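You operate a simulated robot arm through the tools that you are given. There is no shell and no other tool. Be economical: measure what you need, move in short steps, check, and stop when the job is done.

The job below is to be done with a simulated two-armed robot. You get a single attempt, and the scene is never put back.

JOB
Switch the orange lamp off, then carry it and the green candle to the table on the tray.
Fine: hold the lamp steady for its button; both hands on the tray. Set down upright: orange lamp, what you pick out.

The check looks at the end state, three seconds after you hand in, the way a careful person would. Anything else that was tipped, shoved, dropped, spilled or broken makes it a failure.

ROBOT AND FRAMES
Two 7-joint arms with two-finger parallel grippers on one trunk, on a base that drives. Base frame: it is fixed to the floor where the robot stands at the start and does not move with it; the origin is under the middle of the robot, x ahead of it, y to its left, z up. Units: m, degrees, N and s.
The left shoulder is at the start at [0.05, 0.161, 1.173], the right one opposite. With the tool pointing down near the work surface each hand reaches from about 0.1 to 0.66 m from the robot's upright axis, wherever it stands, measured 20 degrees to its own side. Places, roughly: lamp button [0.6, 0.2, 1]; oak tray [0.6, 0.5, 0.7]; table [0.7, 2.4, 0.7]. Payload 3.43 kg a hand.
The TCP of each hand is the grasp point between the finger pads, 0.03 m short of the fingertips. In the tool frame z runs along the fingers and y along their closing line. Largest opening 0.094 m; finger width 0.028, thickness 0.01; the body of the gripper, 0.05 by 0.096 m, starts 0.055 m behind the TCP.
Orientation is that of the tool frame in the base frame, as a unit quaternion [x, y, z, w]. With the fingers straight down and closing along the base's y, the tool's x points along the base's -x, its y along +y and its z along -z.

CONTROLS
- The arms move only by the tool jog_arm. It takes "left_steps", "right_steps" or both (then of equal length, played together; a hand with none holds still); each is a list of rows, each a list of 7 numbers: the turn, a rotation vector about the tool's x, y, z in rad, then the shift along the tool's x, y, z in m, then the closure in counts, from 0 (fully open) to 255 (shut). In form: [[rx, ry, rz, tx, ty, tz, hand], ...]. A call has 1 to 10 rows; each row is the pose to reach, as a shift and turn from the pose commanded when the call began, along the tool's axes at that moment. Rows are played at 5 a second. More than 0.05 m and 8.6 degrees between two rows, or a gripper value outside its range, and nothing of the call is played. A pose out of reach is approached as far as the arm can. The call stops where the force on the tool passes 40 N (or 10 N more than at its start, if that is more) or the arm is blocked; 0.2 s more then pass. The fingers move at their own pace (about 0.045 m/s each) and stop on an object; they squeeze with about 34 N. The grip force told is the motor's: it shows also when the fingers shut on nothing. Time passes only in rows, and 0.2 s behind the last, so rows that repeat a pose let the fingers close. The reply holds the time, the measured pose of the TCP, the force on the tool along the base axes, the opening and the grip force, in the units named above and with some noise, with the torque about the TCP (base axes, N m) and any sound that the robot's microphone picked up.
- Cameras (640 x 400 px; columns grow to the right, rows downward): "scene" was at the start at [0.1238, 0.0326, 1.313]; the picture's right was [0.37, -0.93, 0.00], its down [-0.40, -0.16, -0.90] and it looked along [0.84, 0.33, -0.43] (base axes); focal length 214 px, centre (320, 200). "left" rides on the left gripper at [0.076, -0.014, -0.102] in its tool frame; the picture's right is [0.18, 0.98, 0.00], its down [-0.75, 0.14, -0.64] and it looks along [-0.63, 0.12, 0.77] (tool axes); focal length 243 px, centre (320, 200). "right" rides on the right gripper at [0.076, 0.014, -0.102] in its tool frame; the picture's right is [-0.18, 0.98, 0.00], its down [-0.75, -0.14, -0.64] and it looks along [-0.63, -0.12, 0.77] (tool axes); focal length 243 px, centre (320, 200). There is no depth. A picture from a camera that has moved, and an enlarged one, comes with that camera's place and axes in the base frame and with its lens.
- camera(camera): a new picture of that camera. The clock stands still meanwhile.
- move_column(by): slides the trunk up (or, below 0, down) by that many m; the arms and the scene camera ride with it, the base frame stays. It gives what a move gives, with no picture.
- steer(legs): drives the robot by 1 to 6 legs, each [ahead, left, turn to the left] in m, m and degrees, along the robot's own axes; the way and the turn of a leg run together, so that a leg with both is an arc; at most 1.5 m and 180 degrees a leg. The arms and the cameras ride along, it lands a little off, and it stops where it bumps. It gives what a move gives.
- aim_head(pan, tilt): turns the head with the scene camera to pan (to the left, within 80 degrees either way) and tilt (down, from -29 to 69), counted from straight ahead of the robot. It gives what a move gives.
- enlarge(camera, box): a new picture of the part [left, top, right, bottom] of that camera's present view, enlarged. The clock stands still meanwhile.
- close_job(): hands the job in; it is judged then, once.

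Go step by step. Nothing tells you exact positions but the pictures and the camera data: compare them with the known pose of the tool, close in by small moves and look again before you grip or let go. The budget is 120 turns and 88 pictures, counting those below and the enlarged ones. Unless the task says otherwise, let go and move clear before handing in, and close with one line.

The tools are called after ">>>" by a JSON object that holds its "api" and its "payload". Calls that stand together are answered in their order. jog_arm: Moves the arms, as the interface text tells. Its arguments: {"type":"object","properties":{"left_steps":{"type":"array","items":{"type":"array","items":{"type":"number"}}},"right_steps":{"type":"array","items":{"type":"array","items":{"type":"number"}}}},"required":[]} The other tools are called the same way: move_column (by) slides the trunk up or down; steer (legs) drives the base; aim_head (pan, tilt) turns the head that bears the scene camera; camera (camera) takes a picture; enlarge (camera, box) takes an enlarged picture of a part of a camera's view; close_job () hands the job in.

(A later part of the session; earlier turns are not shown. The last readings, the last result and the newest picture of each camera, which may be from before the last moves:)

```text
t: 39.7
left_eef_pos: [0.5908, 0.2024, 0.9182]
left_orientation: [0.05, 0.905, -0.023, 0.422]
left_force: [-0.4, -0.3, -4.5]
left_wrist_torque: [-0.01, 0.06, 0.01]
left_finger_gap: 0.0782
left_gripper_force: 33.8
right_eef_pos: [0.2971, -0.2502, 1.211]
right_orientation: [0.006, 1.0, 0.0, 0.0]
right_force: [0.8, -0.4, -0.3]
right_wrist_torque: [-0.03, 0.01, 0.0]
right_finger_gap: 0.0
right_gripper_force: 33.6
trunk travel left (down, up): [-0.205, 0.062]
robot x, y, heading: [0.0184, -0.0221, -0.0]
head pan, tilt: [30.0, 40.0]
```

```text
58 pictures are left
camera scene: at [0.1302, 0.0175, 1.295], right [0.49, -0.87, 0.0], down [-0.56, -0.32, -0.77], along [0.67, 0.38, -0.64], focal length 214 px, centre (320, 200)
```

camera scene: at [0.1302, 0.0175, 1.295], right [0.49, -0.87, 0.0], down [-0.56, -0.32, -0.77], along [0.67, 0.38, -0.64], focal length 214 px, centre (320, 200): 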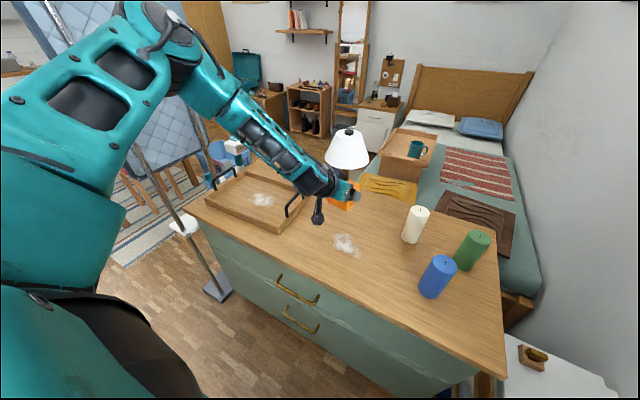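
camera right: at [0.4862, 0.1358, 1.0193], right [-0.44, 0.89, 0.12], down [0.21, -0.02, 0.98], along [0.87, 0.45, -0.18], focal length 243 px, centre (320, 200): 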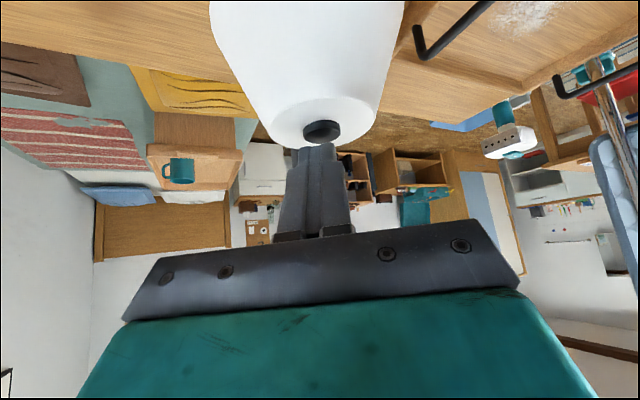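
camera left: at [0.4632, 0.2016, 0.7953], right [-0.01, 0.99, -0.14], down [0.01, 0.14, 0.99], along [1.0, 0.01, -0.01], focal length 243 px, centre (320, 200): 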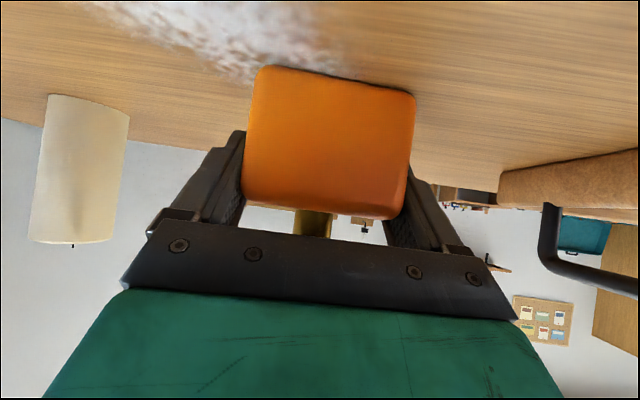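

Clear of everything. I'll drive left 0.287 and back 0.02, so the lamp is over the right half of the tray.

>>> {"api": "steer", "payload": {"legs": [[-0.02, 0.287, 0]]}}

>>> {"api": "enlarge", "payload": {"camera": "scene", "box": [170, 110, 410, 260]}}

>>> {"api": "camera", "payload": {"camera": "left"}}

```text
t: 41.7
left_eef_pos: [0.5768, 0.4866, 0.9184]
left_orientation: [0.054, 0.905, -0.025, 0.422]
left_force: [0.1, 0.4, -3.9]
left_wrist_torque: [-0.01, 0.01, -0.02]
left_finger_gap: 0.0786
left_gripper_force: 33.3
right_eef_pos: [0.2808, 0.0363, 1.2124]
right_orientation: [0.008, 1.0, 0.0, 0.0]
right_force: [-0.3, 0.9, -0.4]
right_wrist_torque: [-0.04, -0.01, -0.01]
right_finger_gap: 0.0001
right_gripper_force: 32.7
trunk travel left (down, up): [-0.205, 0.062]
robot x, y, heading: [0.0015, 0.2637, -1.0]
head pan, tilt: [30.0, 40.0]
```

```text
2.67 times, centred on (290, 185) of scene
camera zoom: at [0.1146, 0.3045, 1.2949], right [0.49, -0.87, 0.0], down [-0.56, -0.31, -0.77], along [0.67, 0.37, -0.64], focal length 572 px, centre (400, 240)
```

zoom: 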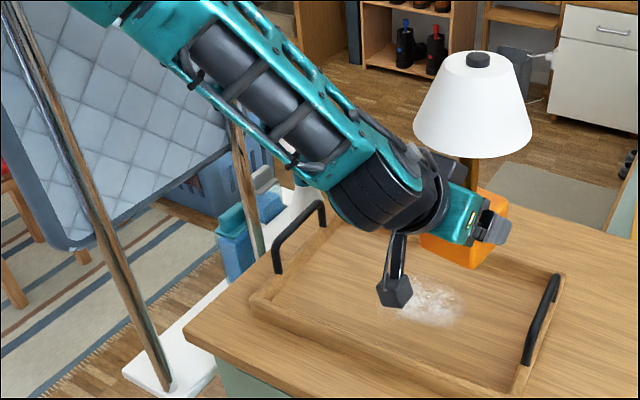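

```text
56 pictures are left
camera left: at [0.4489, 0.4866, 0.9247], right [0.0, 0.99, -0.14], down [0.01, 0.14, 0.99], along [1.0, 0.0, -0.01], focal length 243 px, centre (320, 200)
```

left: 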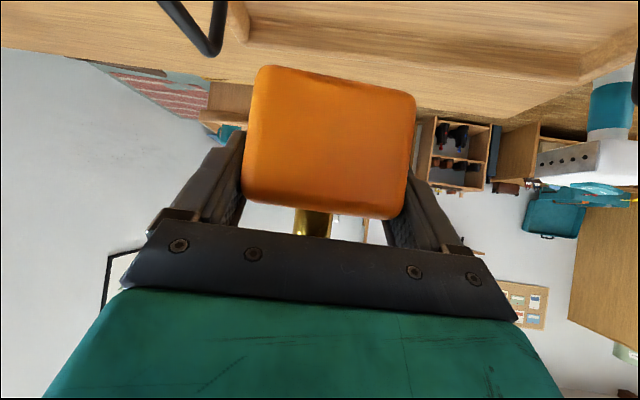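

The tray spans about x 0.465–0.695 and y 0.372–0.715, and the lamp is near (0.586, 0.485). I'll lower it most of the way.

>>> {"api": "move_column", "payload": {"by": -0.105}}

>>> {"api": "enlarge", "payload": {"camera": "scene", "box": [200, 110, 440, 260]}}

>>> {"api": "camera", "payload": {"camera": "left"}}

```text
t: 43.1
left_eef_pos: [0.5779, 0.4856, 0.8129]
left_orientation: [0.054, 0.905, -0.025, 0.422]
left_force: [0.1, -0.4, -4.3]
left_wrist_torque: [-0.02, -0.01, -0.01]
left_finger_gap: 0.0782
left_gripper_force: 34.3
right_eef_pos: [0.2815, 0.0359, 1.1076]
right_orientation: [0.008, 1.0, 0.0, -0.001]
right_force: [0.3, 0.6, 0.0]
right_wrist_torque: [-0.01, -0.03, -0.01]
right_finger_gap: 0.0
right_gripper_force: 33.0
trunk travel left (down, up): [-0.1, 0.167]
robot x, y, heading: [0.0013, 0.2654, -1.0]
head pan, tilt: [30.0, 40.0]
```

```text
2.67 times, centred on (320, 185) of scene
camera zoom: at [0.1144, 0.3039, 1.19], right [0.49, -0.87, 0.0], down [-0.56, -0.31, -0.77], along [0.67, 0.37, -0.64], focal length 572 px, centre (320, 240)
```

zoom: 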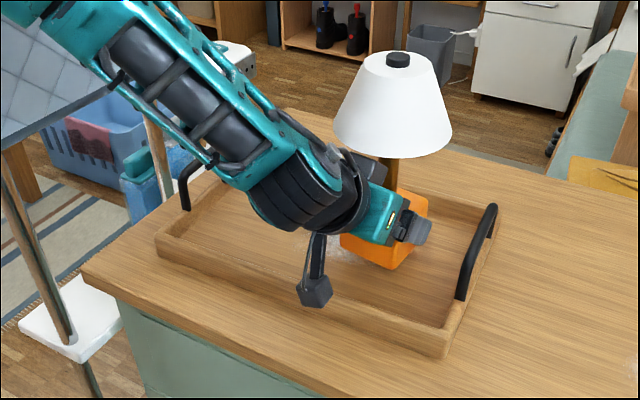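

```text
54 pictures are left
camera left: at [0.4488, 0.4862, 0.8199], right [0.0, 0.99, -0.14], down [0.01, 0.14, 0.99], along [1.0, 0.0, -0.01], focal length 243 px, centre (320, 200)
```

left: 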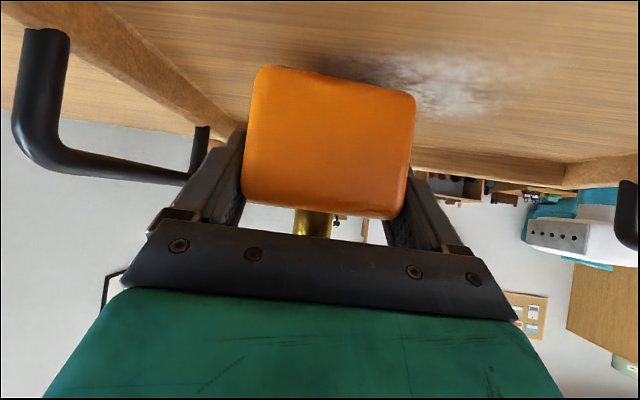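

>>> {"api": "move_column", "payload": {"by": -0.01}}

>>> {"api": "move_column", "payload": {"by": -0.004}}

```text
t: 43.7
left_eef_pos: [0.5765, 0.4873, 0.8019]
left_orientation: [0.053, 0.905, -0.025, 0.422]
left_force: [0.2, 0.3, -4.0]
left_wrist_torque: [0.02, 0.04, -0.01]
left_finger_gap: 0.0781
left_gripper_force: 34.1
right_eef_pos: [0.2804, 0.0351, 1.0969]
right_orientation: [0.009, 1.0, 0.0, 0.0]
right_force: [0.1, 0.7, 0.0]
right_wrist_torque: [0.0, 0.01, -0.02]
right_finger_gap: 0.0
right_gripper_force: 32.9
trunk travel left (down, up): [-0.09, 0.177]
robot x, y, heading: [0.0032, 0.2643, -1.0]
head pan, tilt: [30.0, 40.0]
```

```text
t: 44.2
left_eef_pos: [0.5767, 0.4869, 0.7979]
left_orientation: [0.053, 0.905, -0.024, 0.422]
left_force: [-1.1, 0.0, -4.6]
left_wrist_torque: [0.01, 0.03, 0.0]
left_finger_gap: 0.0786
left_gripper_force: 34.2
right_eef_pos: [0.2811, 0.0339, 1.0932]
right_orientation: [0.008, 1.0, 0.0, 0.001]
right_force: [-0.7, 0.5, 0.0]
right_wrist_torque: [0.01, 0.01, 0.01]
right_finger_gap: 0.0003
right_gripper_force: 33.3
trunk travel left (down, up): [-0.086, 0.181]
robot x, y, heading: [0.0006, 0.2644, -1.1]
head pan, tilt: [30.0, 40.0]
```

>>> {"api": "move_column", "payload": {"by": -0.003}}

>>> {"api": "move_column", "payload": {"by": -0.002}}

```text
t: 44.7
left_eef_pos: [0.5767, 0.4861, 0.7992]
left_orientation: [0.054, 0.904, -0.024, 0.424]
left_force: [-3.2, 1.5, 8.5]
left_wrist_torque: [-0.04, 0.56, -0.06]
left_finger_gap: 0.0782
left_gripper_force: 34.3
right_eef_pos: [0.2788, 0.0339, 1.0892]
right_orientation: [0.008, 1.0, 0.0, 0.001]
right_force: [0.4, -0.1, 1.1]
right_wrist_torque: [0.0, -0.04, -0.01]
right_finger_gap: 0.0
right_gripper_force: 33.2
trunk travel left (down, up): [-0.083, 0.184]
robot x, y, heading: [-0.0006, 0.2602, -0.8]
head pan, tilt: [30.0, 40.0]
```

```text
t: 45.2
left_eef_pos: [0.5775, 0.4859, 0.7977]
left_orientation: [0.053, 0.902, -0.024, 0.427]
left_force: [-4.2, 4.2, 21.2]
left_wrist_torque: [-0.12, 0.44, -0.05]
left_finger_gap: 0.0784
left_gripper_force: 33.6
right_eef_pos: [0.2784, 0.0345, 1.0875]
right_orientation: [0.008, 1.0, 0.001, 0.001]
right_force: [0.5, 0.0, 0.2]
right_wrist_torque: [-0.02, 0.02, -0.01]
right_finger_gap: 0.0001
right_gripper_force: 33.2
trunk travel left (down, up): [-0.081, 0.186]
robot x, y, heading: [0.0062, 0.2627, -0.5]
head pan, tilt: [30.0, 40.0]
```

Contact made. I'll relieve the push slightly and release.

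>>> {"api": "move_column", "payload": {"by": 0.004}}

>>> {"api": "jog_arm", "payload": {"left_steps": [[0, 0, 0, 0, 0, 0, 120], [0, 0, 0, 0, 0, 0, 0], [0, 0, 0, 0, 0, 0, 0], [0, 0, 0, 0, 0, 0, 0]]}}

>>> {"api": "camera", "payload": {"camera": "left"}}

>>> {"api": "enlarge", "payload": {"camera": "scene", "box": [200, 110, 440, 260]}}

```text
t: 45.8
left_eef_pos: [0.5765, 0.4864, 0.7989]
left_orientation: [0.054, 0.904, -0.024, 0.423]
left_force: [4.3, 0.7, 8.0]
left_wrist_torque: [-0.05, -0.77, 0.07]
left_finger_gap: 0.0784
left_gripper_force: 34.4
right_eef_pos: [0.2803, 0.035, 1.0903]
right_orientation: [0.009, 1.0, 0.0, 0.0]
right_force: [-0.2, 0.5, 0.2]
right_wrist_torque: [-0.02, 0.0, -0.02]
right_finger_gap: 0.0
right_gripper_force: 33.1
trunk travel left (down, up): [-0.085, 0.182]
robot x, y, heading: [0.0007, 0.2661, -0.9]
head pan, tilt: [30.0, 40.0]
```

```text
t: 46.8
left_eef_pos: [0.5767, 0.4873, 0.7974]
left_orientation: [0.054, 0.905, -0.025, 0.422]
left_force: [0.5, -0.5, -0.2]
left_wrist_torque: [0.03, 0.0, 0.01]
left_finger_gap: 0.094
left_gripper_force: 0.0
right_eef_pos: [0.2805, 0.0349, 1.092]
right_orientation: [0.009, 1.0, 0.0, 0.0]
right_force: [-0.3, 0.2, -0.3]
right_wrist_torque: [0.0, 0.0, 0.02]
right_finger_gap: 0.0
right_gripper_force: 33.0
trunk travel left (down, up): [-0.085, 0.182]
robot x, y, heading: [0.0033, 0.2651, -0.7]
head pan, tilt: [30.0, 40.0]
```

```text
53 pictures are left
camera left: at [0.4485, 0.4861, 0.8049], right [0.0, 0.99, -0.14], down [0.01, 0.14, 0.99], along [1.0, 0.0, -0.01], focal length 243 px, centre (320, 200)
```

left: 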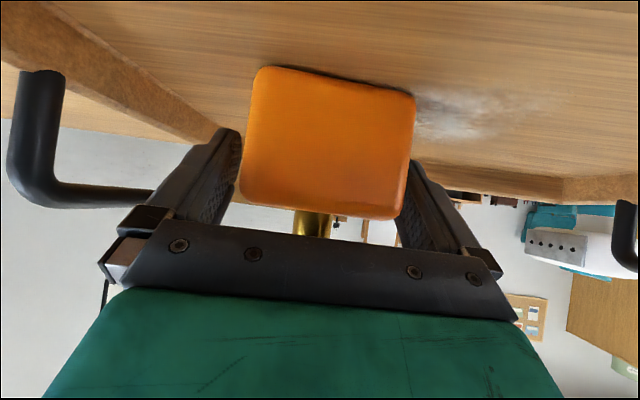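

```text
2.67 times, centred on (320, 185) of scene
camera zoom: at [0.1142, 0.3038, 1.175], right [0.49, -0.87, 0.0], down [-0.56, -0.31, -0.77], along [0.67, 0.37, -0.64], focal length 572 px, centre (320, 240)
```

zoom: 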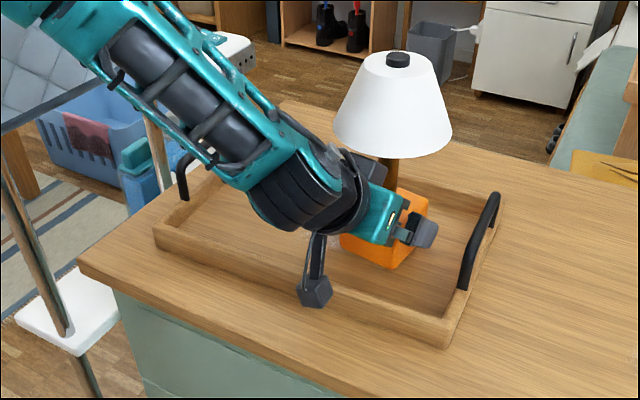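

The lamp stands on the tray. I'll pull the left hand back along its own axis and then reorient it tool-down.

>>> {"api": "jog_arm", "payload": {"left_steps": [[0, 0, 0, 0, 0, -0.03, 0], [0, 0, 0, 0, 0, -0.06, 0], [0, 0, 0, 0, 0, -0.09, 0], [0, 0, 0, 0, 0, -0.12, 0], [0, 0, 0, 0, 0, -0.16, 0], [0, 0, 0, 0, 0, -0.2, 0]]}}

>>> {"api": "camera", "payload": {"camera": "scene"}}

```text
t: 48.2
left_eef_pos: [0.4223, 0.5069, 0.927]
left_orientation: [0.053, 0.905, -0.024, 0.422]
left_force: [0.6, 0.2, 0.3]
left_wrist_torque: [0.03, -0.02, 0.0]
left_finger_gap: 0.0941
left_gripper_force: 0.1
right_eef_pos: [0.2795, 0.0356, 1.0918]
right_orientation: [0.009, 1.0, 0.0, 0.0]
right_force: [0.8, 0.6, 0.4]
right_wrist_torque: [0.01, -0.01, 0.0]
right_finger_gap: 0.0001
right_gripper_force: 32.6
trunk travel left (down, up): [-0.085, 0.182]
robot x, y, heading: [0.0007, 0.2676, -1.1]
head pan, tilt: [30.0, 40.0]
```

```text
51 pictures are left
camera scene: at [0.1139, 0.3039, 1.1751], right [0.49, -0.87, 0.0], down [-0.56, -0.31, -0.77], along [0.67, 0.37, -0.64], focal length 214 px, centre (320, 200)
```

scene: 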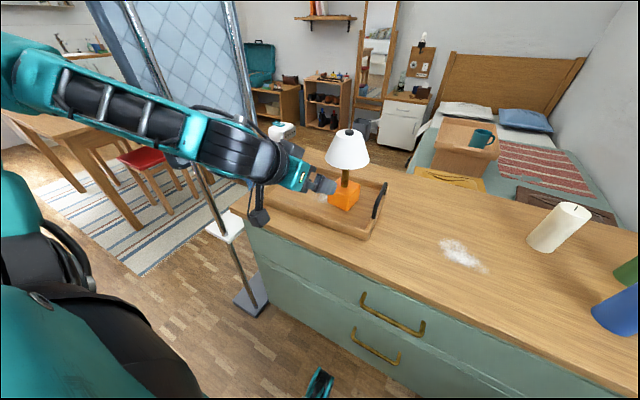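

>>> {"api": "jog_arm", "payload": {"left_steps": [[0, 0.109, 0, -0.015, 0.003, -0.021, 0], [0, 0.218, 0, -0.03, 0.006, -0.042, 0], [0, 0.327, 0, -0.045, 0.009, -0.063, 0], [0, 0.436, 0, -0.06, 0.012, -0.084, 0], [0, 0.545, 0, -0.074, 0.015, -0.106, 0], [0, 0.655, 0, -0.089, 0.018, -0.127, 0], [0, 0.764, 0, -0.104, 0.021, -0.148, 0], [0, 0.873, 0, -0.119, 0.024, -0.169, 0]], "right_steps": [[0, 0, 0, 0, 0, 0, 0], [0, 0, 0, 0, 0, 0, 0], [0, 0, 0, 0, 0, 0, 0], [0, 0, 0, 0, 0, 0, 0], [0, 0, 0, 0, 0, 0, 0], [0, 0, 0, 0, 0, 0, 0], [0, 0, 0, 0, 0, 0, 0], [0, 0, 0, 0, 0, 0, 0]]}}

>>> {"api": "move_column", "payload": {"by": 0.085}}

>>> {"api": "steer", "payload": {"legs": [[0, -0.27, 1], [0.035, 0, 0]]}}

>>> {"api": "aim_head", "payload": {"pan": -5, "tilt": 40}}

>>> {"api": "camera", "payload": {"camera": "scene"}}

>>> {"api": "camera", "payload": {"camera": "right"}}

```text
t: 50.0
left_eef_pos: [0.374, 0.5335, 1.1268]
left_orientation: [0.06, 0.998, 0.0, -0.001]
left_force: [0.0, -0.2, 0.0]
left_wrist_torque: [0.0, 0.01, 0.04]
left_finger_gap: 0.0939
left_gripper_force: 0.1
right_eef_pos: [0.2799, 0.0333, 1.0917]
right_orientation: [0.008, 1.0, 0.0, 0.0]
right_force: [0.0, -0.5, -1.3]
right_wrist_torque: [-0.01, 0.03, 0.01]
right_finger_gap: 0.094
right_gripper_force: 0.1
trunk travel left (down, up): [-0.085, 0.182]
robot x, y, heading: [0.0048, 0.2638, -1.1]
head pan, tilt: [30.0, 40.0]
```

```text
t: 51.2
left_eef_pos: [0.3755, 0.5335, 1.2117]
left_orientation: [0.059, 0.998, 0.0, 0.0]
left_force: [0.4, 0.3, 0.7]
left_wrist_torque: [0.02, 0.0, 0.0]
left_finger_gap: 0.094
left_gripper_force: 0.0
right_eef_pos: [0.2795, 0.0353, 1.1763]
right_orientation: [0.009, 1.0, 0.0, 0.001]
right_force: [-0.2, 0.2, 0.0]
right_wrist_torque: [-0.02, 0.04, -0.01]
right_finger_gap: 0.094
right_gripper_force: 0.0
trunk travel left (down, up): [-0.17, 0.097]
robot x, y, heading: [0.0027, 0.264, -1.1]
head pan, tilt: [30.0, 40.0]
```

```text
t: 53.6
left_eef_pos: [0.403, 0.2714, 1.2112]
left_orientation: [0.047, 0.999, 0.0, 0.0]
left_force: [0.9, 0.2, -0.1]
left_wrist_torque: [-0.02, -0.01, -0.01]
left_finger_gap: 0.094
left_gripper_force: 0.1
right_eef_pos: [0.3204, -0.2286, 1.1751]
right_orientation: [-0.002, 1.0, 0.0, -0.001]
right_force: [0.2, -0.5, 0.8]
right_wrist_torque: [0.0, -0.01, 0.03]
right_finger_gap: 0.094
right_gripper_force: 0.1
trunk travel left (down, up): [-0.17, 0.097]
robot x, y, heading: [0.0358, -0.0032, 0.3]
head pan, tilt: [30.0, 40.0]
```

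```text
t: 54.6
left_eef_pos: [0.4025, 0.2721, 1.211]
left_orientation: [0.048, 0.999, 0.001, 0.001]
left_force: [0.4, 0.2, -0.2]
left_wrist_torque: [0.01, 0.02, -0.01]
left_finger_gap: 0.0942
left_gripper_force: 0.0
right_eef_pos: [0.3185, -0.2281, 1.176]
right_orientation: [-0.004, 1.0, -0.001, 0.0]
right_force: [-0.2, 0.1, 0.1]
right_wrist_torque: [-0.02, 0.02, -0.01]
right_finger_gap: 0.0942
right_gripper_force: 0.0
trunk travel left (down, up): [-0.17, 0.097]
robot x, y, heading: [0.0313, -0.0073, 0.2]
head pan, tilt: [-5.0, 40.0]
```

```text
50 pictures are left
camera scene: at [0.1577, -0.013, 1.26], right [-0.08, -1.0, 0.0], down [-0.64, 0.05, -0.77], along [0.76, -0.06, -0.64], focal length 214 px, centre (320, 200)
```

scene: 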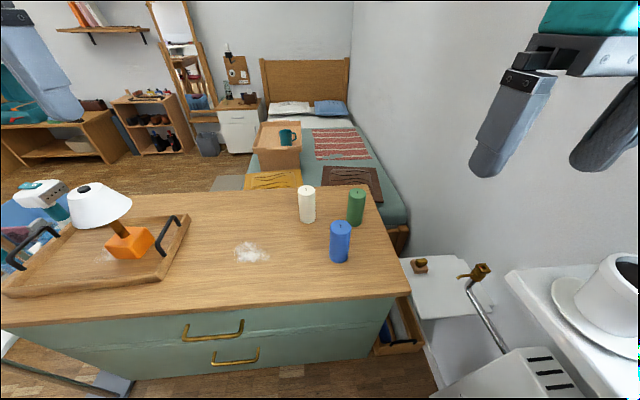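

```text
49 pictures are left
camera right: at [0.2427, -0.2144, 1.2786], right [0.18, 0.98, 0.0], down [0.75, -0.14, 0.64], along [0.63, -0.11, -0.77], focal length 243 px, centre (320, 200)
```

right: 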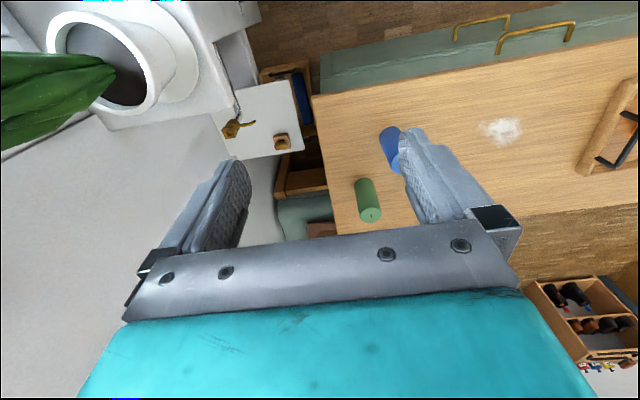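

Triangulating puts the green candle at about (0.66, -0.167) with its top near 0.865. I'll move the open right hand above it.

>>> {"api": "jog_arm", "payload": {"right_steps": [[0, 0, 0, -0.038, 0.007, 0.02, 0], [0, 0, 0, -0.076, 0.014, 0.04, 0], [0, 0, 0, -0.114, 0.02, 0.06, 0], [0, 0, 0, -0.152, 0.027, 0.08, 0], [0, 0, 0, -0.19, 0.034, 0.1, 0], [0, 0, 0, -0.228, 0.041, 0.125, 0], [0, 0, 0, -0.266, 0.048, 0.155, 0], [0, 0, 0, -0.304, 0.055, 0.185, 0], [0, 0, 0, -0.34, 0.061, 0.21, 0], [0, 0, 0, -0.34, 0.061, 0.21, 0]]}}

>>> {"api": "camera", "payload": {"camera": "right"}}

>>> {"api": "enlarge", "payload": {"camera": "scene", "box": [280, 130, 440, 230]}}

```text
t: 56.8
left_eef_pos: [0.4012, 0.2723, 1.2105]
left_orientation: [0.048, 0.999, 0.0, 0.001]
left_force: [0.1, -0.2, -0.6]
left_wrist_torque: [0.01, -0.04, -0.02]
left_finger_gap: 0.094
left_gripper_force: 0.1
right_eef_pos: [0.6568, -0.1671, 0.9666]
right_orientation: [-0.004, 1.0, 0.0, 0.0]
right_force: [-0.3, -1.0, 0.3]
right_wrist_torque: [-0.04, 0.0, -0.01]
right_finger_gap: 0.0941
right_gripper_force: 0.1
trunk travel left (down, up): [-0.17, 0.097]
robot x, y, heading: [0.0375, -0.007, 0.4]
head pan, tilt: [-5.0, 40.0]
```

```text
48 pictures are left
camera right: at [0.5821, -0.1532, 1.0693], right [0.18, 0.98, 0.0], down [0.75, -0.14, 0.64], along [0.63, -0.11, -0.77], focal length 243 px, centre (320, 200)
```

right: 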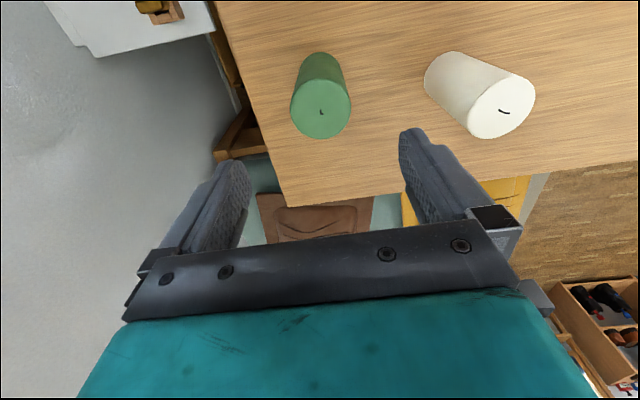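

```text
4.00 times, centred on (360, 180) of scene
camera zoom: at [0.1576, -0.0134, 1.2601], right [-0.08, -1.0, 0.0], down [-0.64, 0.05, -0.77], along [0.76, -0.06, -0.64], focal length 858 px, centre (160, 280)
```

zoom: 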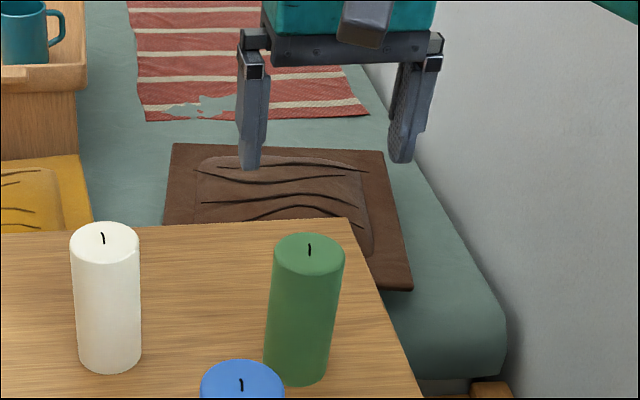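

The candle top centre is (0.654, -0.165) and the hand is on it. Descending and gripping.

>>> {"api": "jog_arm", "payload": {"right_steps": [[0, 0, 0, 0.003, 0.002, 0.04, 0], [0, 0, 0, 0.003, 0.002, 0.08, 0], [0, 0, 0, 0.003, 0.002, 0.11, 0], [0, 0, 0, 0.003, 0.002, 0.135, 0], [0, 0, 0, 0.003, 0.002, 0.135, 120], [0, 0, 0, 0.003, 0.002, 0.135, 255], [0, 0, 0, 0.003, 0.002, 0.135, 255], [0, 0, 0, 0.003, 0.002, 0.135, 255], [0, 0, 0, 0.003, 0.002, 0.135, 255]]}}

>>> {"api": "enlarge", "payload": {"camera": "scene", "box": [280, 130, 440, 230]}}

```text
t: 58.8
left_eef_pos: [0.4021, 0.2716, 1.212]
left_orientation: [0.048, 0.999, 0.0, 0.0]
left_force: [0.6, -0.5, 0.8]
left_wrist_torque: [0.0, -0.04, 0.01]
left_finger_gap: 0.0941
left_gripper_force: 0.0
right_eef_pos: [0.6561, -0.163, 0.8317]
right_orientation: [-0.003, 1.0, 0.0, 0.0]
right_force: [-0.1, -0.3, 0.7]
right_wrist_torque: [-0.05, 0.0, 0.03]
right_finger_gap: 0.0538
right_gripper_force: 34.1
trunk travel left (down, up): [-0.17, 0.097]
robot x, y, heading: [0.034, -0.0093, 0.5]
head pan, tilt: [-5.0, 40.0]
```

```text
4.00 times, centred on (360, 180) of scene
camera zoom: at [0.1579, -0.0132, 1.26], right [-0.08, -1.0, 0.0], down [-0.64, 0.05, -0.77], along [0.76, -0.06, -0.64], focal length 858 px, centre (160, 280)
```

zoom: 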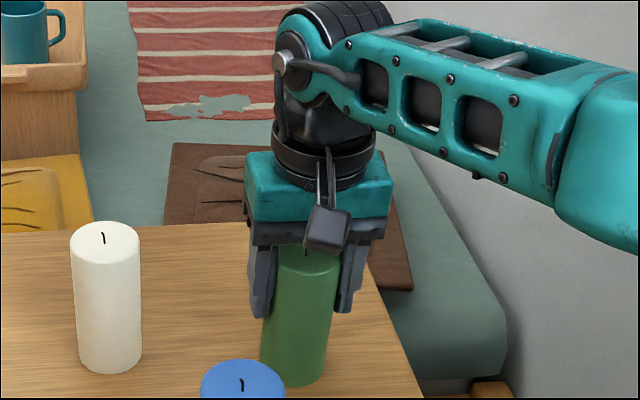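

Candle gripped. I'm lifting 0.17 and pulling it back towards the robot.

>>> {"api": "jog_arm", "payload": {"right_steps": [[0, 0, 0, 0, 0, -0.043, 255], [0, 0, 0, 0, 0, -0.086, 255], [0, 0, 0, 0, 0, -0.129, 255], [0, 0, 0, 0, 0, -0.172, 255], [0, 0, 0, 0.045, -0.005, -0.172, 255], [0, 0, 0, 0.09, -0.01, -0.172, 255], [0, 0, 0, 0.135, -0.015, -0.172, 255], [0, 0, 0, 0.18, -0.02, -0.172, 255], [0, 0, 0, 0.225, -0.02, -0.172, 255], [0, 0, 0, 0.27, -0.02, -0.172, 255]]}}

>>> {"api": "camera", "payload": {"camera": "right"}}

>>> {"api": "aim_head", "payload": {"pan": 60, "tilt": 40}}

>>> {"api": "camera", "payload": {"camera": "scene"}}

```text
t: 61.0
left_eef_pos: [0.4013, 0.2722, 1.2117]
left_orientation: [0.048, 0.999, 0.001, 0.001]
left_force: [1.0, 0.1, -0.5]
left_wrist_torque: [0.01, 0.02, -0.01]
left_finger_gap: 0.094
left_gripper_force: 0.1
right_eef_pos: [0.3849, -0.1857, 1.003]
right_orientation: [-0.003, 1.0, -0.001, 0.0]
right_force: [-1.0, 0.1, -2.6]
right_wrist_torque: [0.0, -0.02, -0.02]
right_finger_gap: 0.0538
right_gripper_force: 33.9
trunk travel left (down, up): [-0.17, 0.097]
robot x, y, heading: [0.0348, -0.0052, 0.3]
head pan, tilt: [-5.0, 40.0]
```

```text
45 pictures are left
camera right: at [0.309, -0.1712, 1.1045], right [0.18, 0.98, 0.0], down [0.75, -0.14, 0.64], along [0.63, -0.12, -0.77], focal length 243 px, centre (320, 200)
```

right: 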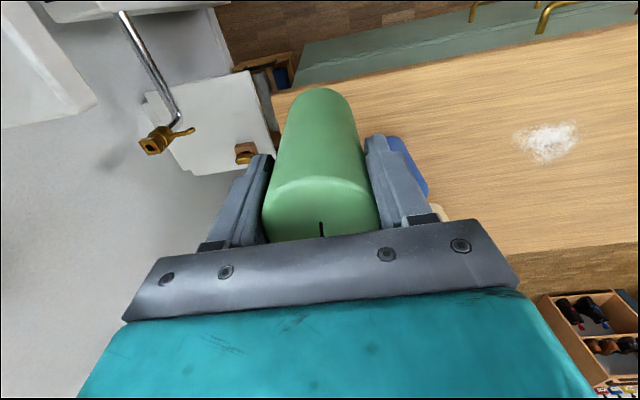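

```text
t: 62.3
left_eef_pos: [0.4021, 0.2718, 1.2102]
left_orientation: [0.048, 0.999, -0.001, -0.001]
left_force: [0.6, 0.4, -0.3]
left_wrist_torque: [-0.01, 0.02, -0.03]
left_finger_gap: 0.0941
left_gripper_force: 0.0
right_eef_pos: [0.3867, -0.1846, 1.0036]
right_orientation: [-0.003, 1.0, 0.0, -0.001]
right_force: [-0.7, -0.2, -1.8]
right_wrist_torque: [-0.01, 0.01, -0.01]
right_finger_gap: 0.054
right_gripper_force: 34.1
trunk travel left (down, up): [-0.17, 0.097]
robot x, y, heading: [0.034, -0.0041, 0.0]
head pan, tilt: [60.0, 40.0]
```

```text
44 pictures are left
camera scene: at [0.1153, 0.0675, 1.26], right [0.87, -0.5, 0.0], down [-0.32, -0.56, -0.77], along [0.38, 0.67, -0.64], focal length 214 px, centre (320, 200)
```

scene: 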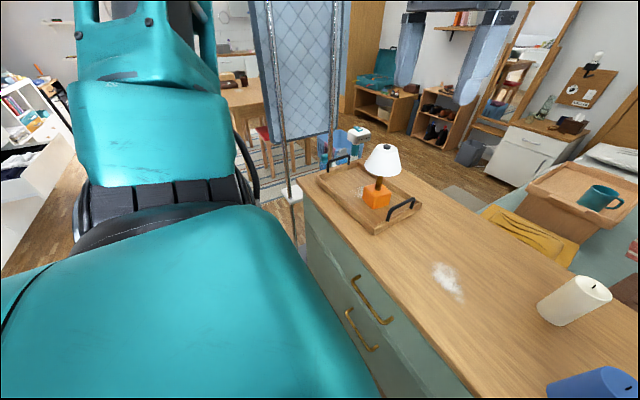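

The candle is held clear. The left elbow sits behind the screen's post line, so I can drive left to bring the candle to the tray.

>>> {"api": "steer", "payload": {"legs": [[-0.02, 0.525, 0]]}}

>>> {"api": "aim_head", "payload": {"pan": 5, "tilt": 45}}

>>> {"api": "camera", "payload": {"camera": "scene"}}

```text
t: 65.4
left_eef_pos: [0.3819, 0.7699, 1.2117]
left_orientation: [0.062, 0.998, -0.004, 0.0]
left_force: [-0.1, -24.6, -3.0]
left_wrist_torque: [1.5, 0.01, -0.13]
left_finger_gap: 0.08
left_gripper_force: 0.0
right_eef_pos: [0.3626, 0.3221, 1.0018]
right_orientation: [0.001, 1.0, 0.002, 0.0]
right_force: [0.2, 0.7, -2.7]
right_wrist_torque: [0.0, 0.01, -0.01]
right_finger_gap: 0.0538
right_gripper_force: 33.7
trunk travel left (down, up): [-0.17, 0.097]
robot x, y, heading: [0.0114, 0.508, -0.0]
head pan, tilt: [60.0, 40.0]
stopped in leg 1: the force on the tool passed its limit (the readings are from after the stop); the commanded pose is now the measured one
```

```text
t: 66.6
left_eef_pos: [0.3832, 0.7702, 1.2115]
left_orientation: [0.059, 0.998, -0.003, -0.002]
left_force: [1.4, -29.9, -3.0]
left_wrist_torque: [1.87, 0.08, -0.21]
left_finger_gap: 0.0771
left_gripper_force: 0.1
right_eef_pos: [0.3631, 0.322, 1.0006]
right_orientation: [0.001, 1.0, 0.003, 0.0]
right_force: [-0.4, 0.5, -2.0]
right_wrist_torque: [-0.01, 0.0, 0.0]
right_finger_gap: 0.0538
right_gripper_force: 34.0
trunk travel left (down, up): [-0.17, 0.097]
robot x, y, heading: [0.0166, 0.5091, -0.3]
head pan, tilt: [5.0, 45.0]
```

```text
43 pictures are left
camera scene: at [0.1334, 0.509, 1.2527], right [0.09, -1.0, 0.0], down [-0.7, -0.06, -0.71], along [0.7, 0.06, -0.71], focal length 214 px, centre (320, 200)
```

scene: 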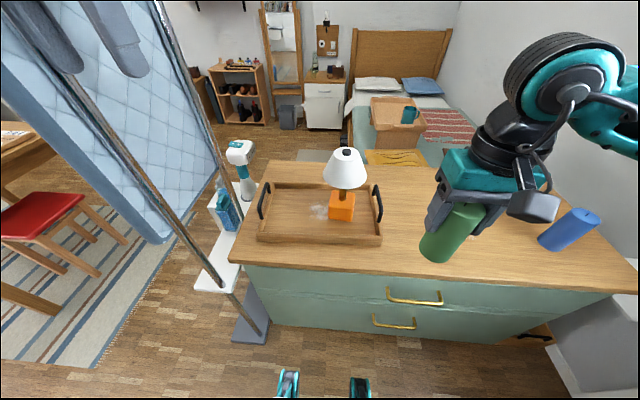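

The left finger is pressing on the screen's post. I'm backing off to the right at once, then checking the stand.

>>> {"api": "steer", "payload": {"legs": [[0, -0.06, 0]]}}

>>> {"api": "camera", "payload": {"camera": "scene"}}

```text
t: 67.6
left_eef_pos: [0.383, 0.7173, 1.2118]
left_orientation: [0.059, 0.998, -0.004, 0.0]
left_force: [0.6, 0.0, 0.9]
left_wrist_torque: [0.07, -0.03, 0.02]
left_finger_gap: 0.0941
left_gripper_force: 0.1
right_eef_pos: [0.3631, 0.2658, 1.0015]
right_orientation: [0.001, 1.0, 0.001, 0.0]
right_force: [-0.1, -1.2, -2.3]
right_wrist_torque: [0.0, 0.0, -0.04]
right_finger_gap: 0.054
right_gripper_force: 34.0
trunk travel left (down, up): [-0.17, 0.097]
robot x, y, heading: [0.0095, 0.4497, -0.1]
head pan, tilt: [5.0, 45.0]
```

```text
42 pictures are left
camera scene: at [0.1329, 0.4538, 1.2527], right [0.08, -1.0, 0.0], down [-0.7, -0.06, -0.71], along [0.7, 0.06, -0.71], focal length 214 px, centre (320, 200)
```

scene: 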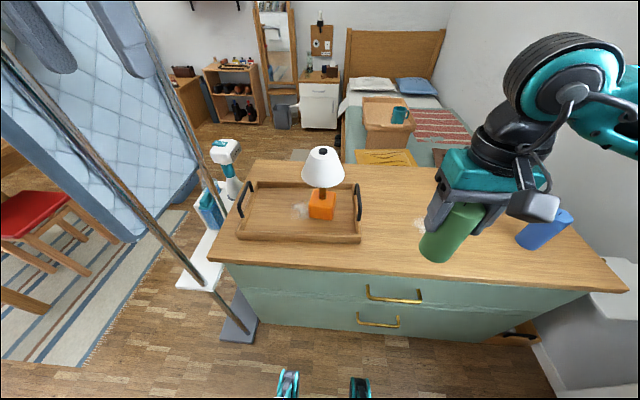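

The post at about (0.40, 0.85) is unmoved and upright. I'll pull the left hand back behind the post's line before moving left again.

>>> {"api": "jog_arm", "payload": {"left_steps": [[0, 0, 0, 0.03, 0, 0, 0], [0, 0, 0, 0.06, 0, -0.01, 0], [0, 0, 0, 0.09, 0, -0.02, 0], [0, 0, 0, 0.12, 0, -0.03, 0]]}}

>>> {"api": "steer", "payload": {"legs": [[0.01, 0.045, 0]]}}

>>> {"api": "camera", "payload": {"camera": "scene"}}

```text
t: 68.6
left_eef_pos: [0.2628, 0.7325, 1.2405]
left_orientation: [0.06, 0.998, -0.005, 0.0]
left_force: [-0.7, -0.2, 0.2]
left_wrist_torque: [0.0, -0.01, 0.0]
left_finger_gap: 0.0939
left_gripper_force: 0.1
right_eef_pos: [0.362, 0.2664, 1.0021]
right_orientation: [0.002, 1.0, 0.0, 0.0]
right_force: [1.0, -1.1, -2.7]
right_wrist_torque: [0.01, 0.0, -0.05]
right_finger_gap: 0.0539
right_gripper_force: 33.7
trunk travel left (down, up): [-0.17, 0.097]
robot x, y, heading: [0.0134, 0.4487, -0.2]
head pan, tilt: [5.0, 45.0]
```

```text
t: 69.5
left_eef_pos: [0.2742, 0.7765, 1.2411]
left_orientation: [0.059, 0.998, -0.005, 0.0]
left_force: [0.1, 0.3, 0.1]
left_wrist_torque: [-0.04, 0.01, -0.02]
left_finger_gap: 0.0938
left_gripper_force: 0.1
right_eef_pos: [0.3737, 0.3112, 1.0023]
right_orientation: [0.001, 1.0, 0.0, -0.001]
right_force: [0.3, 0.0, -2.5]
right_wrist_torque: [0.01, 0.0, -0.01]
right_finger_gap: 0.0538
right_gripper_force: 34.1
trunk travel left (down, up): [-0.17, 0.097]
robot x, y, heading: [0.0212, 0.4902, -0.0]
head pan, tilt: [5.0, 45.0]
```

```text
41 pictures are left
camera scene: at [0.1432, 0.4996, 1.2527], right [0.08, -1.0, 0.0], down [-0.7, -0.06, -0.71], along [0.7, 0.06, -0.71], focal length 214 px, centre (320, 200)
```

scene: 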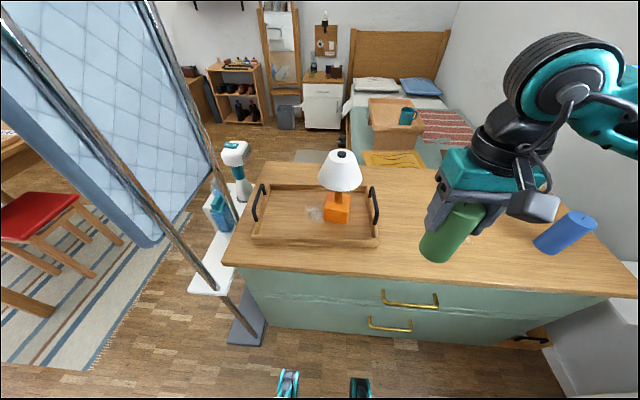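

>>> {"api": "jog_arm", "payload": {"right_steps": [[0, 0, 0, 0, 0.044, 0, 255], [0, 0, 0, 0, 0.088, 0, 255], [0, 0, 0, 0, 0.131, 0, 255], [0, 0, 0, 0, 0.175, 0, 255], [0, 0, 0, 0, 0.218, 0, 255], [0, 0, 0, 0, 0.262, 0, 255], [0, 0, 0, 0, 0.308, 0, 255], [0, 0, 0, -0.04, 0.308, 0, 255], [0, 0, 0, -0.08, 0.308, 0, 255]]}}

>>> {"api": "camera", "payload": {"camera": "right"}}

>>> {"api": "camera", "payload": {"camera": "scene"}}

```text
t: 71.5
left_eef_pos: [0.2754, 0.7759, 1.2414]
left_orientation: [0.06, 0.998, -0.005, -0.001]
left_force: [0.7, 0.0, 0.5]
left_wrist_torque: [0.02, 0.01, 0.0]
left_finger_gap: 0.094
left_gripper_force: 0.1
right_eef_pos: [0.4547, 0.618, 1.0029]
right_orientation: [0.001, 1.0, -0.001, -0.001]
right_force: [-0.3, 0.3, -2.5]
right_wrist_torque: [0.01, 0.0, 0.02]
right_finger_gap: 0.0538
right_gripper_force: 34.2
trunk travel left (down, up): [-0.17, 0.097]
robot x, y, heading: [0.023, 0.4941, -0.1]
head pan, tilt: [5.0, 45.0]
```

```text
40 pictures are left
camera right: at [0.3796, 0.6335, 1.1045], right [0.19, 0.98, 0.0], down [0.75, -0.14, 0.64], along [0.63, -0.12, -0.77], focal length 243 px, centre (320, 200)
```

right: 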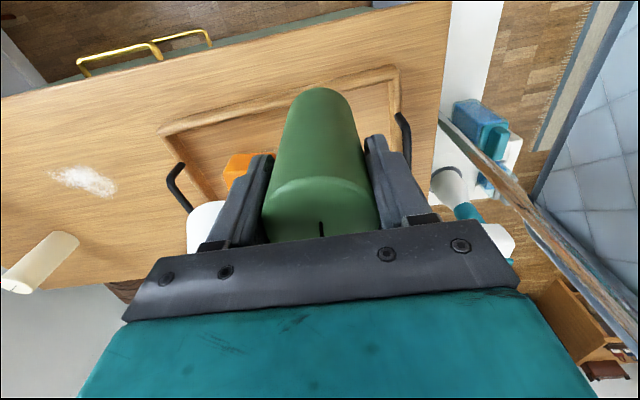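

```text
39 pictures are left
camera scene: at [0.1433, 0.499, 1.2527], right [0.08, -1.0, 0.0], down [-0.7, -0.06, -0.71], along [0.7, 0.06, -0.71], focal length 214 px, centre (320, 200)
```

scene: 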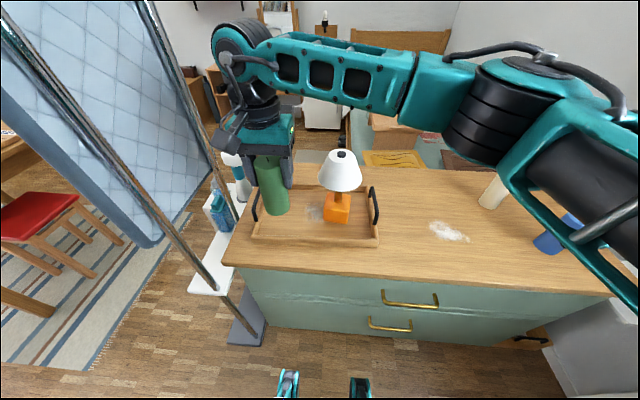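

>>> {"api": "jog_arm", "payload": {"right_steps": [[0, 0, 0, -0.045, 0.002, 0, 255], [0, 0, 0, -0.092, 0.002, 0, 255], [0, 0, 0, -0.092, 0.002, 0.03, 255], [0, 0, 0, -0.092, 0.002, 0.06, 255], [0, 0, 0, -0.092, 0.002, 0.08, 255]]}}

>>> {"api": "enlarge", "payload": {"camera": "scene", "box": [200, 60, 440, 260]}}

>>> {"api": "camera", "payload": {"camera": "right"}}

```text
t: 72.7
left_eef_pos: [0.274, 0.7756, 1.2409]
left_orientation: [0.059, 0.998, -0.005, 0.0]
left_force: [0.1, 0.8, -0.2]
left_wrist_torque: [0.01, 0.04, 0.0]
left_finger_gap: 0.0939
left_gripper_force: 0.1
right_eef_pos: [0.5472, 0.6191, 0.9221]
right_orientation: [0.002, 1.0, -0.001, 0.0]
right_force: [0.1, 0.1, -2.9]
right_wrist_torque: [0.0, 0.01, -0.02]
right_finger_gap: 0.0539
right_gripper_force: 33.6
right hand out of reach, approached as far as the arm can: row 2
trunk travel left (down, up): [-0.17, 0.097]
robot x, y, heading: [0.0278, 0.492, -0.1]
head pan, tilt: [5.0, 45.0]
```

```text
2.00 times, centred on (320, 160) of scene
camera zoom: at [0.1432, 0.4988, 1.2527], right [0.08, -1.0, 0.0], down [-0.7, -0.06, -0.71], along [0.7, 0.06, -0.71], focal length 429 px, centre (320, 280)
```

zoom: 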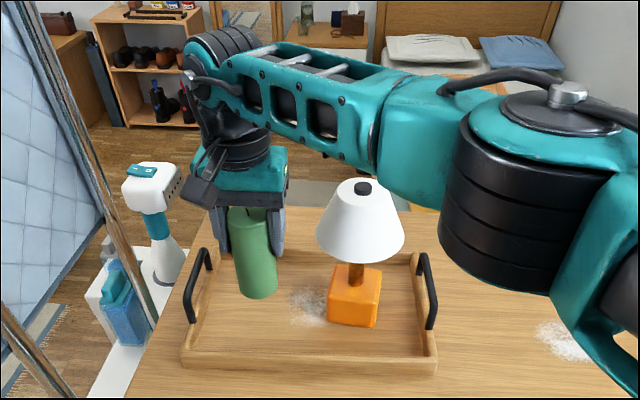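

```text
37 pictures are left
camera right: at [0.4717, 0.6332, 1.0237], right [0.19, 0.98, 0.0], down [0.75, -0.14, 0.64], along [0.63, -0.12, -0.77], focal length 243 px, centre (320, 200)
```

right: 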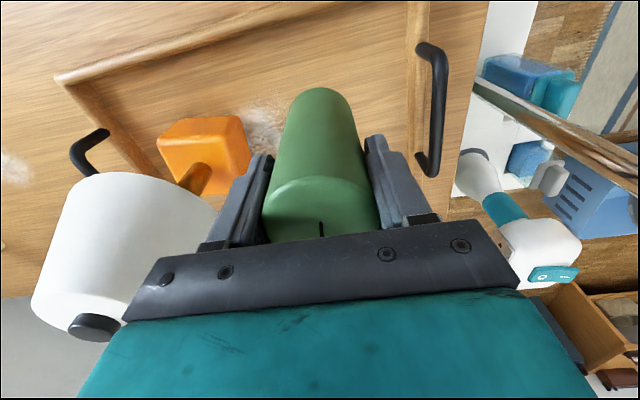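

The forearm passes near the lamp top, so I'll raise the trunk a bit to keep the elbow high, pull back 0.02 and then lower in stages.

>>> {"api": "move_column", "payload": {"by": 0.06}}

>>> {"api": "jog_arm", "payload": {"right_steps": [[0, 0, 0, 0.02, 0, 0, 255], [0, 0, 0, 0.02, 0, 0.04, 255], [0, 0, 0, 0.02, 0, 0.08, 255], [0, 0, 0, 0.02, 0, 0.1, 255]]}}

>>> {"api": "enlarge", "payload": {"camera": "scene", "box": [200, 60, 440, 260]}}

>>> {"api": "camera", "payload": {"camera": "right"}}

```text
t: 73.7
left_eef_pos: [0.2734, 0.7756, 1.3016]
left_orientation: [0.06, 0.998, -0.004, -0.001]
left_force: [0.5, 0.8, -0.2]
left_wrist_torque: [0.0, 0.0, -0.02]
left_finger_gap: 0.094
left_gripper_force: 0.1
right_eef_pos: [0.5472, 0.6178, 0.9825]
right_orientation: [0.002, 1.0, 0.0, 0.001]
right_force: [0.5, 0.2, -3.2]
right_wrist_torque: [-0.01, 0.0, 0.02]
right_finger_gap: 0.0536
right_gripper_force: 33.9
trunk travel left (down, up): [-0.23, 0.037]
robot x, y, heading: [0.0252, 0.4923, -0.2]
head pan, tilt: [5.0, 45.0]
```

```text
t: 74.7
left_eef_pos: [0.2739, 0.7757, 1.3004]
left_orientation: [0.059, 0.998, -0.004, 0.0]
left_force: [0.1, 0.3, 0.7]
left_wrist_torque: [0.01, -0.02, -0.01]
left_finger_gap: 0.0937
left_gripper_force: 0.1
right_eef_pos: [0.5271, 0.6188, 0.8818]
right_orientation: [0.002, 1.0, 0.001, -0.001]
right_force: [0.0, 0.2, -1.8]
right_wrist_torque: [0.0, 0.04, 0.0]
right_finger_gap: 0.0535
right_gripper_force: 34.3
trunk travel left (down, up): [-0.23, 0.037]
robot x, y, heading: [0.0232, 0.493, -0.2]
head pan, tilt: [5.0, 45.0]
```

```text
2.00 times, centred on (320, 160) of scene
camera zoom: at [0.1432, 0.4989, 1.3127], right [0.08, -1.0, 0.0], down [-0.7, -0.06, -0.71], along [0.7, 0.06, -0.71], focal length 429 px, centre (320, 280)
```

zoom: 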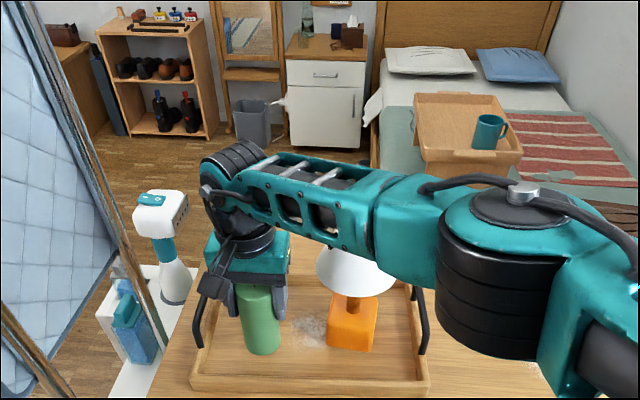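

```text
35 pictures are left
camera right: at [0.4519, 0.6331, 0.9834], right [0.19, 0.98, 0.0], down [0.75, -0.14, 0.64], along [0.63, -0.12, -0.77], focal length 243 px, centre (320, 200)
```

right: 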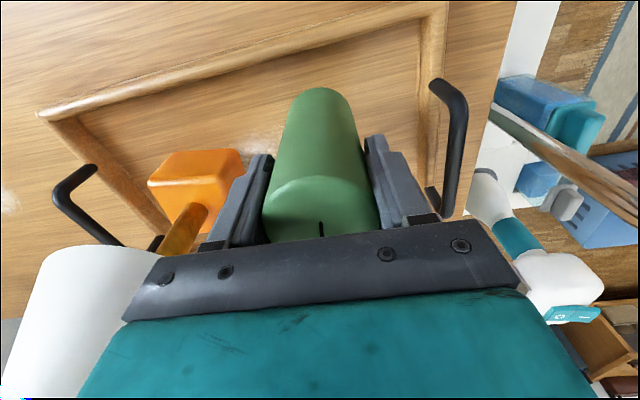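

>>> {"api": "move_column", "payload": {"by": 0.036}}

>>> {"api": "jog_arm", "payload": {"right_steps": [[0, 0, 0, 0.01, 0, 0.02, 255], [0, 0, 0, 0.01, 0, 0.045, 255], [0, 0, 0, 0.01, 0, 0.066, 255]]}}

>>> {"api": "enlarge", "payload": {"camera": "scene", "box": [200, 100, 440, 300]}}

>>> {"api": "camera", "payload": {"camera": "right"}}

```text
t: 75.5
left_eef_pos: [0.2742, 0.7761, 1.3359]
left_orientation: [0.059, 0.998, -0.004, 0.0]
left_force: [0.2, -0.3, 0.6]
left_wrist_torque: [0.04, -0.03, 0.01]
left_finger_gap: 0.0941
left_gripper_force: 0.0
right_eef_pos: [0.5281, 0.6187, 0.9186]
right_orientation: [0.002, 1.0, 0.0, 0.0]
right_force: [-0.4, 0.4, -3.8]
right_wrist_torque: [0.01, 0.0, 0.01]
right_finger_gap: 0.0538
right_gripper_force: 34.0
trunk travel left (down, up): [-0.266, 0.001]
robot x, y, heading: [0.0216, 0.495, -0.3]
head pan, tilt: [5.0, 45.0]
```

```text
t: 76.3
left_eef_pos: [0.2748, 0.7764, 1.3371]
left_orientation: [0.059, 0.998, -0.005, 0.0]
left_force: [0.3, 0.2, -0.2]
left_wrist_torque: [0.04, -0.02, -0.03]
left_finger_gap: 0.0938
left_gripper_force: 0.1
right_eef_pos: [0.5177, 0.6105, 0.8621]
right_orientation: [0.003, 1.0, -0.001, 0.0]
right_force: [-0.5, -0.4, -2.9]
right_wrist_torque: [0.01, -0.02, -0.01]
right_finger_gap: 0.0538
right_gripper_force: 34.3
right hand out of reach, approached as far as the arm can: row 3
trunk travel left (down, up): [-0.266, 0.001]
robot x, y, heading: [0.0243, 0.4921, -0.4]
head pan, tilt: [5.0, 45.0]
```

```text
2.00 times, centred on (320, 200) of scene
camera zoom: at [0.1431, 0.4987, 1.3488], right [0.08, -1.0, 0.0], down [-0.7, -0.06, -0.71], along [0.7, 0.06, -0.71], focal length 429 px, centre (320, 200)
```

zoom: 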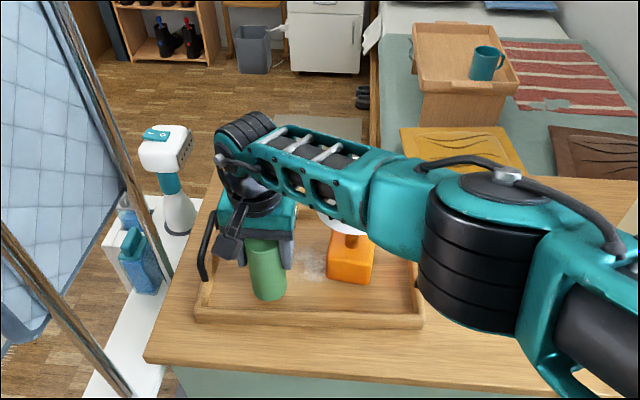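

```text
33 pictures are left
camera right: at [0.4431, 0.6254, 0.9644], right [0.19, 0.98, 0.0], down [0.75, -0.14, 0.64], along [0.63, -0.12, -0.77], focal length 243 px, centre (320, 200)
```

right: 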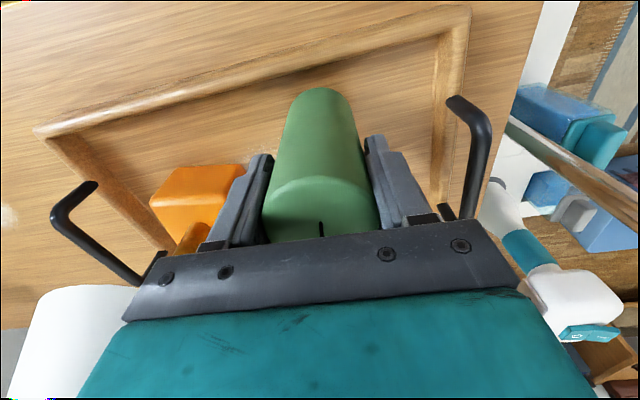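

I'll use the trunk for the final lowering.

>>> {"api": "move_column", "payload": {"by": -0.015}}

>>> {"api": "move_column", "payload": {"by": -0.004}}

>>> {"api": "enlarge", "payload": {"camera": "scene", "box": [260, 160, 380, 260]}}

```text
t: 76.9
left_eef_pos: [0.2729, 0.7766, 1.3228]
left_orientation: [0.059, 0.998, -0.004, -0.001]
left_force: [0.6, 1.0, -0.2]
left_wrist_torque: [0.02, -0.01, -0.01]
left_finger_gap: 0.0938
left_gripper_force: 0.0
right_eef_pos: [0.518, 0.6101, 0.8485]
right_orientation: [0.002, 1.0, 0.0, 0.0]
right_force: [0.8, 0.4, -2.0]
right_wrist_torque: [0.01, -0.01, 0.0]
right_finger_gap: 0.0539
right_gripper_force: 33.7
trunk travel left (down, up): [-0.251, 0.016]
robot x, y, heading: [0.0266, 0.4961, -0.5]
head pan, tilt: [5.0, 45.0]
```

```text
t: 77.4
left_eef_pos: [0.2751, 0.776, 1.3178]
left_orientation: [0.059, 0.998, -0.004, -0.001]
left_force: [-0.3, -0.1, -0.8]
left_wrist_torque: [0.02, 0.0, 0.03]
left_finger_gap: 0.0941
left_gripper_force: 0.1
right_eef_pos: [0.5189, 0.6092, 0.8431]
right_orientation: [0.001, 1.0, 0.0, 0.001]
right_force: [0.3, -0.2, -2.7]
right_wrist_torque: [0.0, -0.03, 0.03]
right_finger_gap: 0.0536
right_gripper_force: 33.7
trunk travel left (down, up): [-0.247, 0.02]
robot x, y, heading: [0.0239, 0.4917, -0.1]
head pan, tilt: [5.0, 45.0]
```

```text
4.00 times, centred on (320, 210) of scene
camera zoom: at [0.143, 0.4988, 1.3297], right [0.08, -1.0, 0.0], down [-0.7, -0.06, -0.71], along [0.7, 0.06, -0.71], focal length 858 px, centre (320, 160)
```

zoom: 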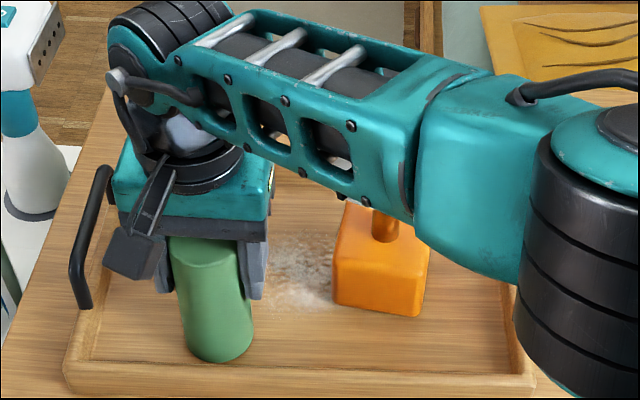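

>>> {"api": "move_column", "payload": {"by": -0.003}}

>>> {"api": "move_column", "payload": {"by": -0.002}}

```text
t: 78.0
left_eef_pos: [0.2726, 0.7766, 1.3163]
left_orientation: [0.06, 0.998, -0.004, 0.0]
left_force: [-0.7, -0.3, 0.0]
left_wrist_torque: [-0.02, -0.02, -0.01]
left_finger_gap: 0.094
left_gripper_force: 0.1
right_eef_pos: [0.5186, 0.6109, 0.8426]
right_orientation: [0.001, 1.0, 0.0, 0.001]
right_force: [-0.7, -1.8, 9.9]
right_wrist_torque: [-0.26, 0.09, -0.03]
right_finger_gap: 0.0537
right_gripper_force: 34.1
trunk travel left (down, up): [-0.244, 0.023]
robot x, y, heading: [0.0256, 0.4919, -0.1]
head pan, tilt: [5.0, 45.0]
```

```text
t: 78.5
left_eef_pos: [0.2711, 0.7746, 1.3129]
left_orientation: [0.06, 0.998, -0.005, 0.0]
left_force: [-0.9, 0.1, 0.2]
left_wrist_torque: [-0.01, -0.01, -0.05]
left_finger_gap: 0.094
left_gripper_force: 0.1
right_eef_pos: [0.5185, 0.6113, 0.8408]
right_orientation: [0.002, 1.0, 0.001, 0.003]
right_force: [1.4, -2.3, 25.5]
right_wrist_torque: [-0.38, -0.07, 0.07]
right_finger_gap: 0.0539
right_gripper_force: 34.2
trunk travel left (down, up): [-0.242, 0.025]
robot x, y, heading: [0.0232, 0.4917, 0.0]
head pan, tilt: [5.0, 45.0]
```

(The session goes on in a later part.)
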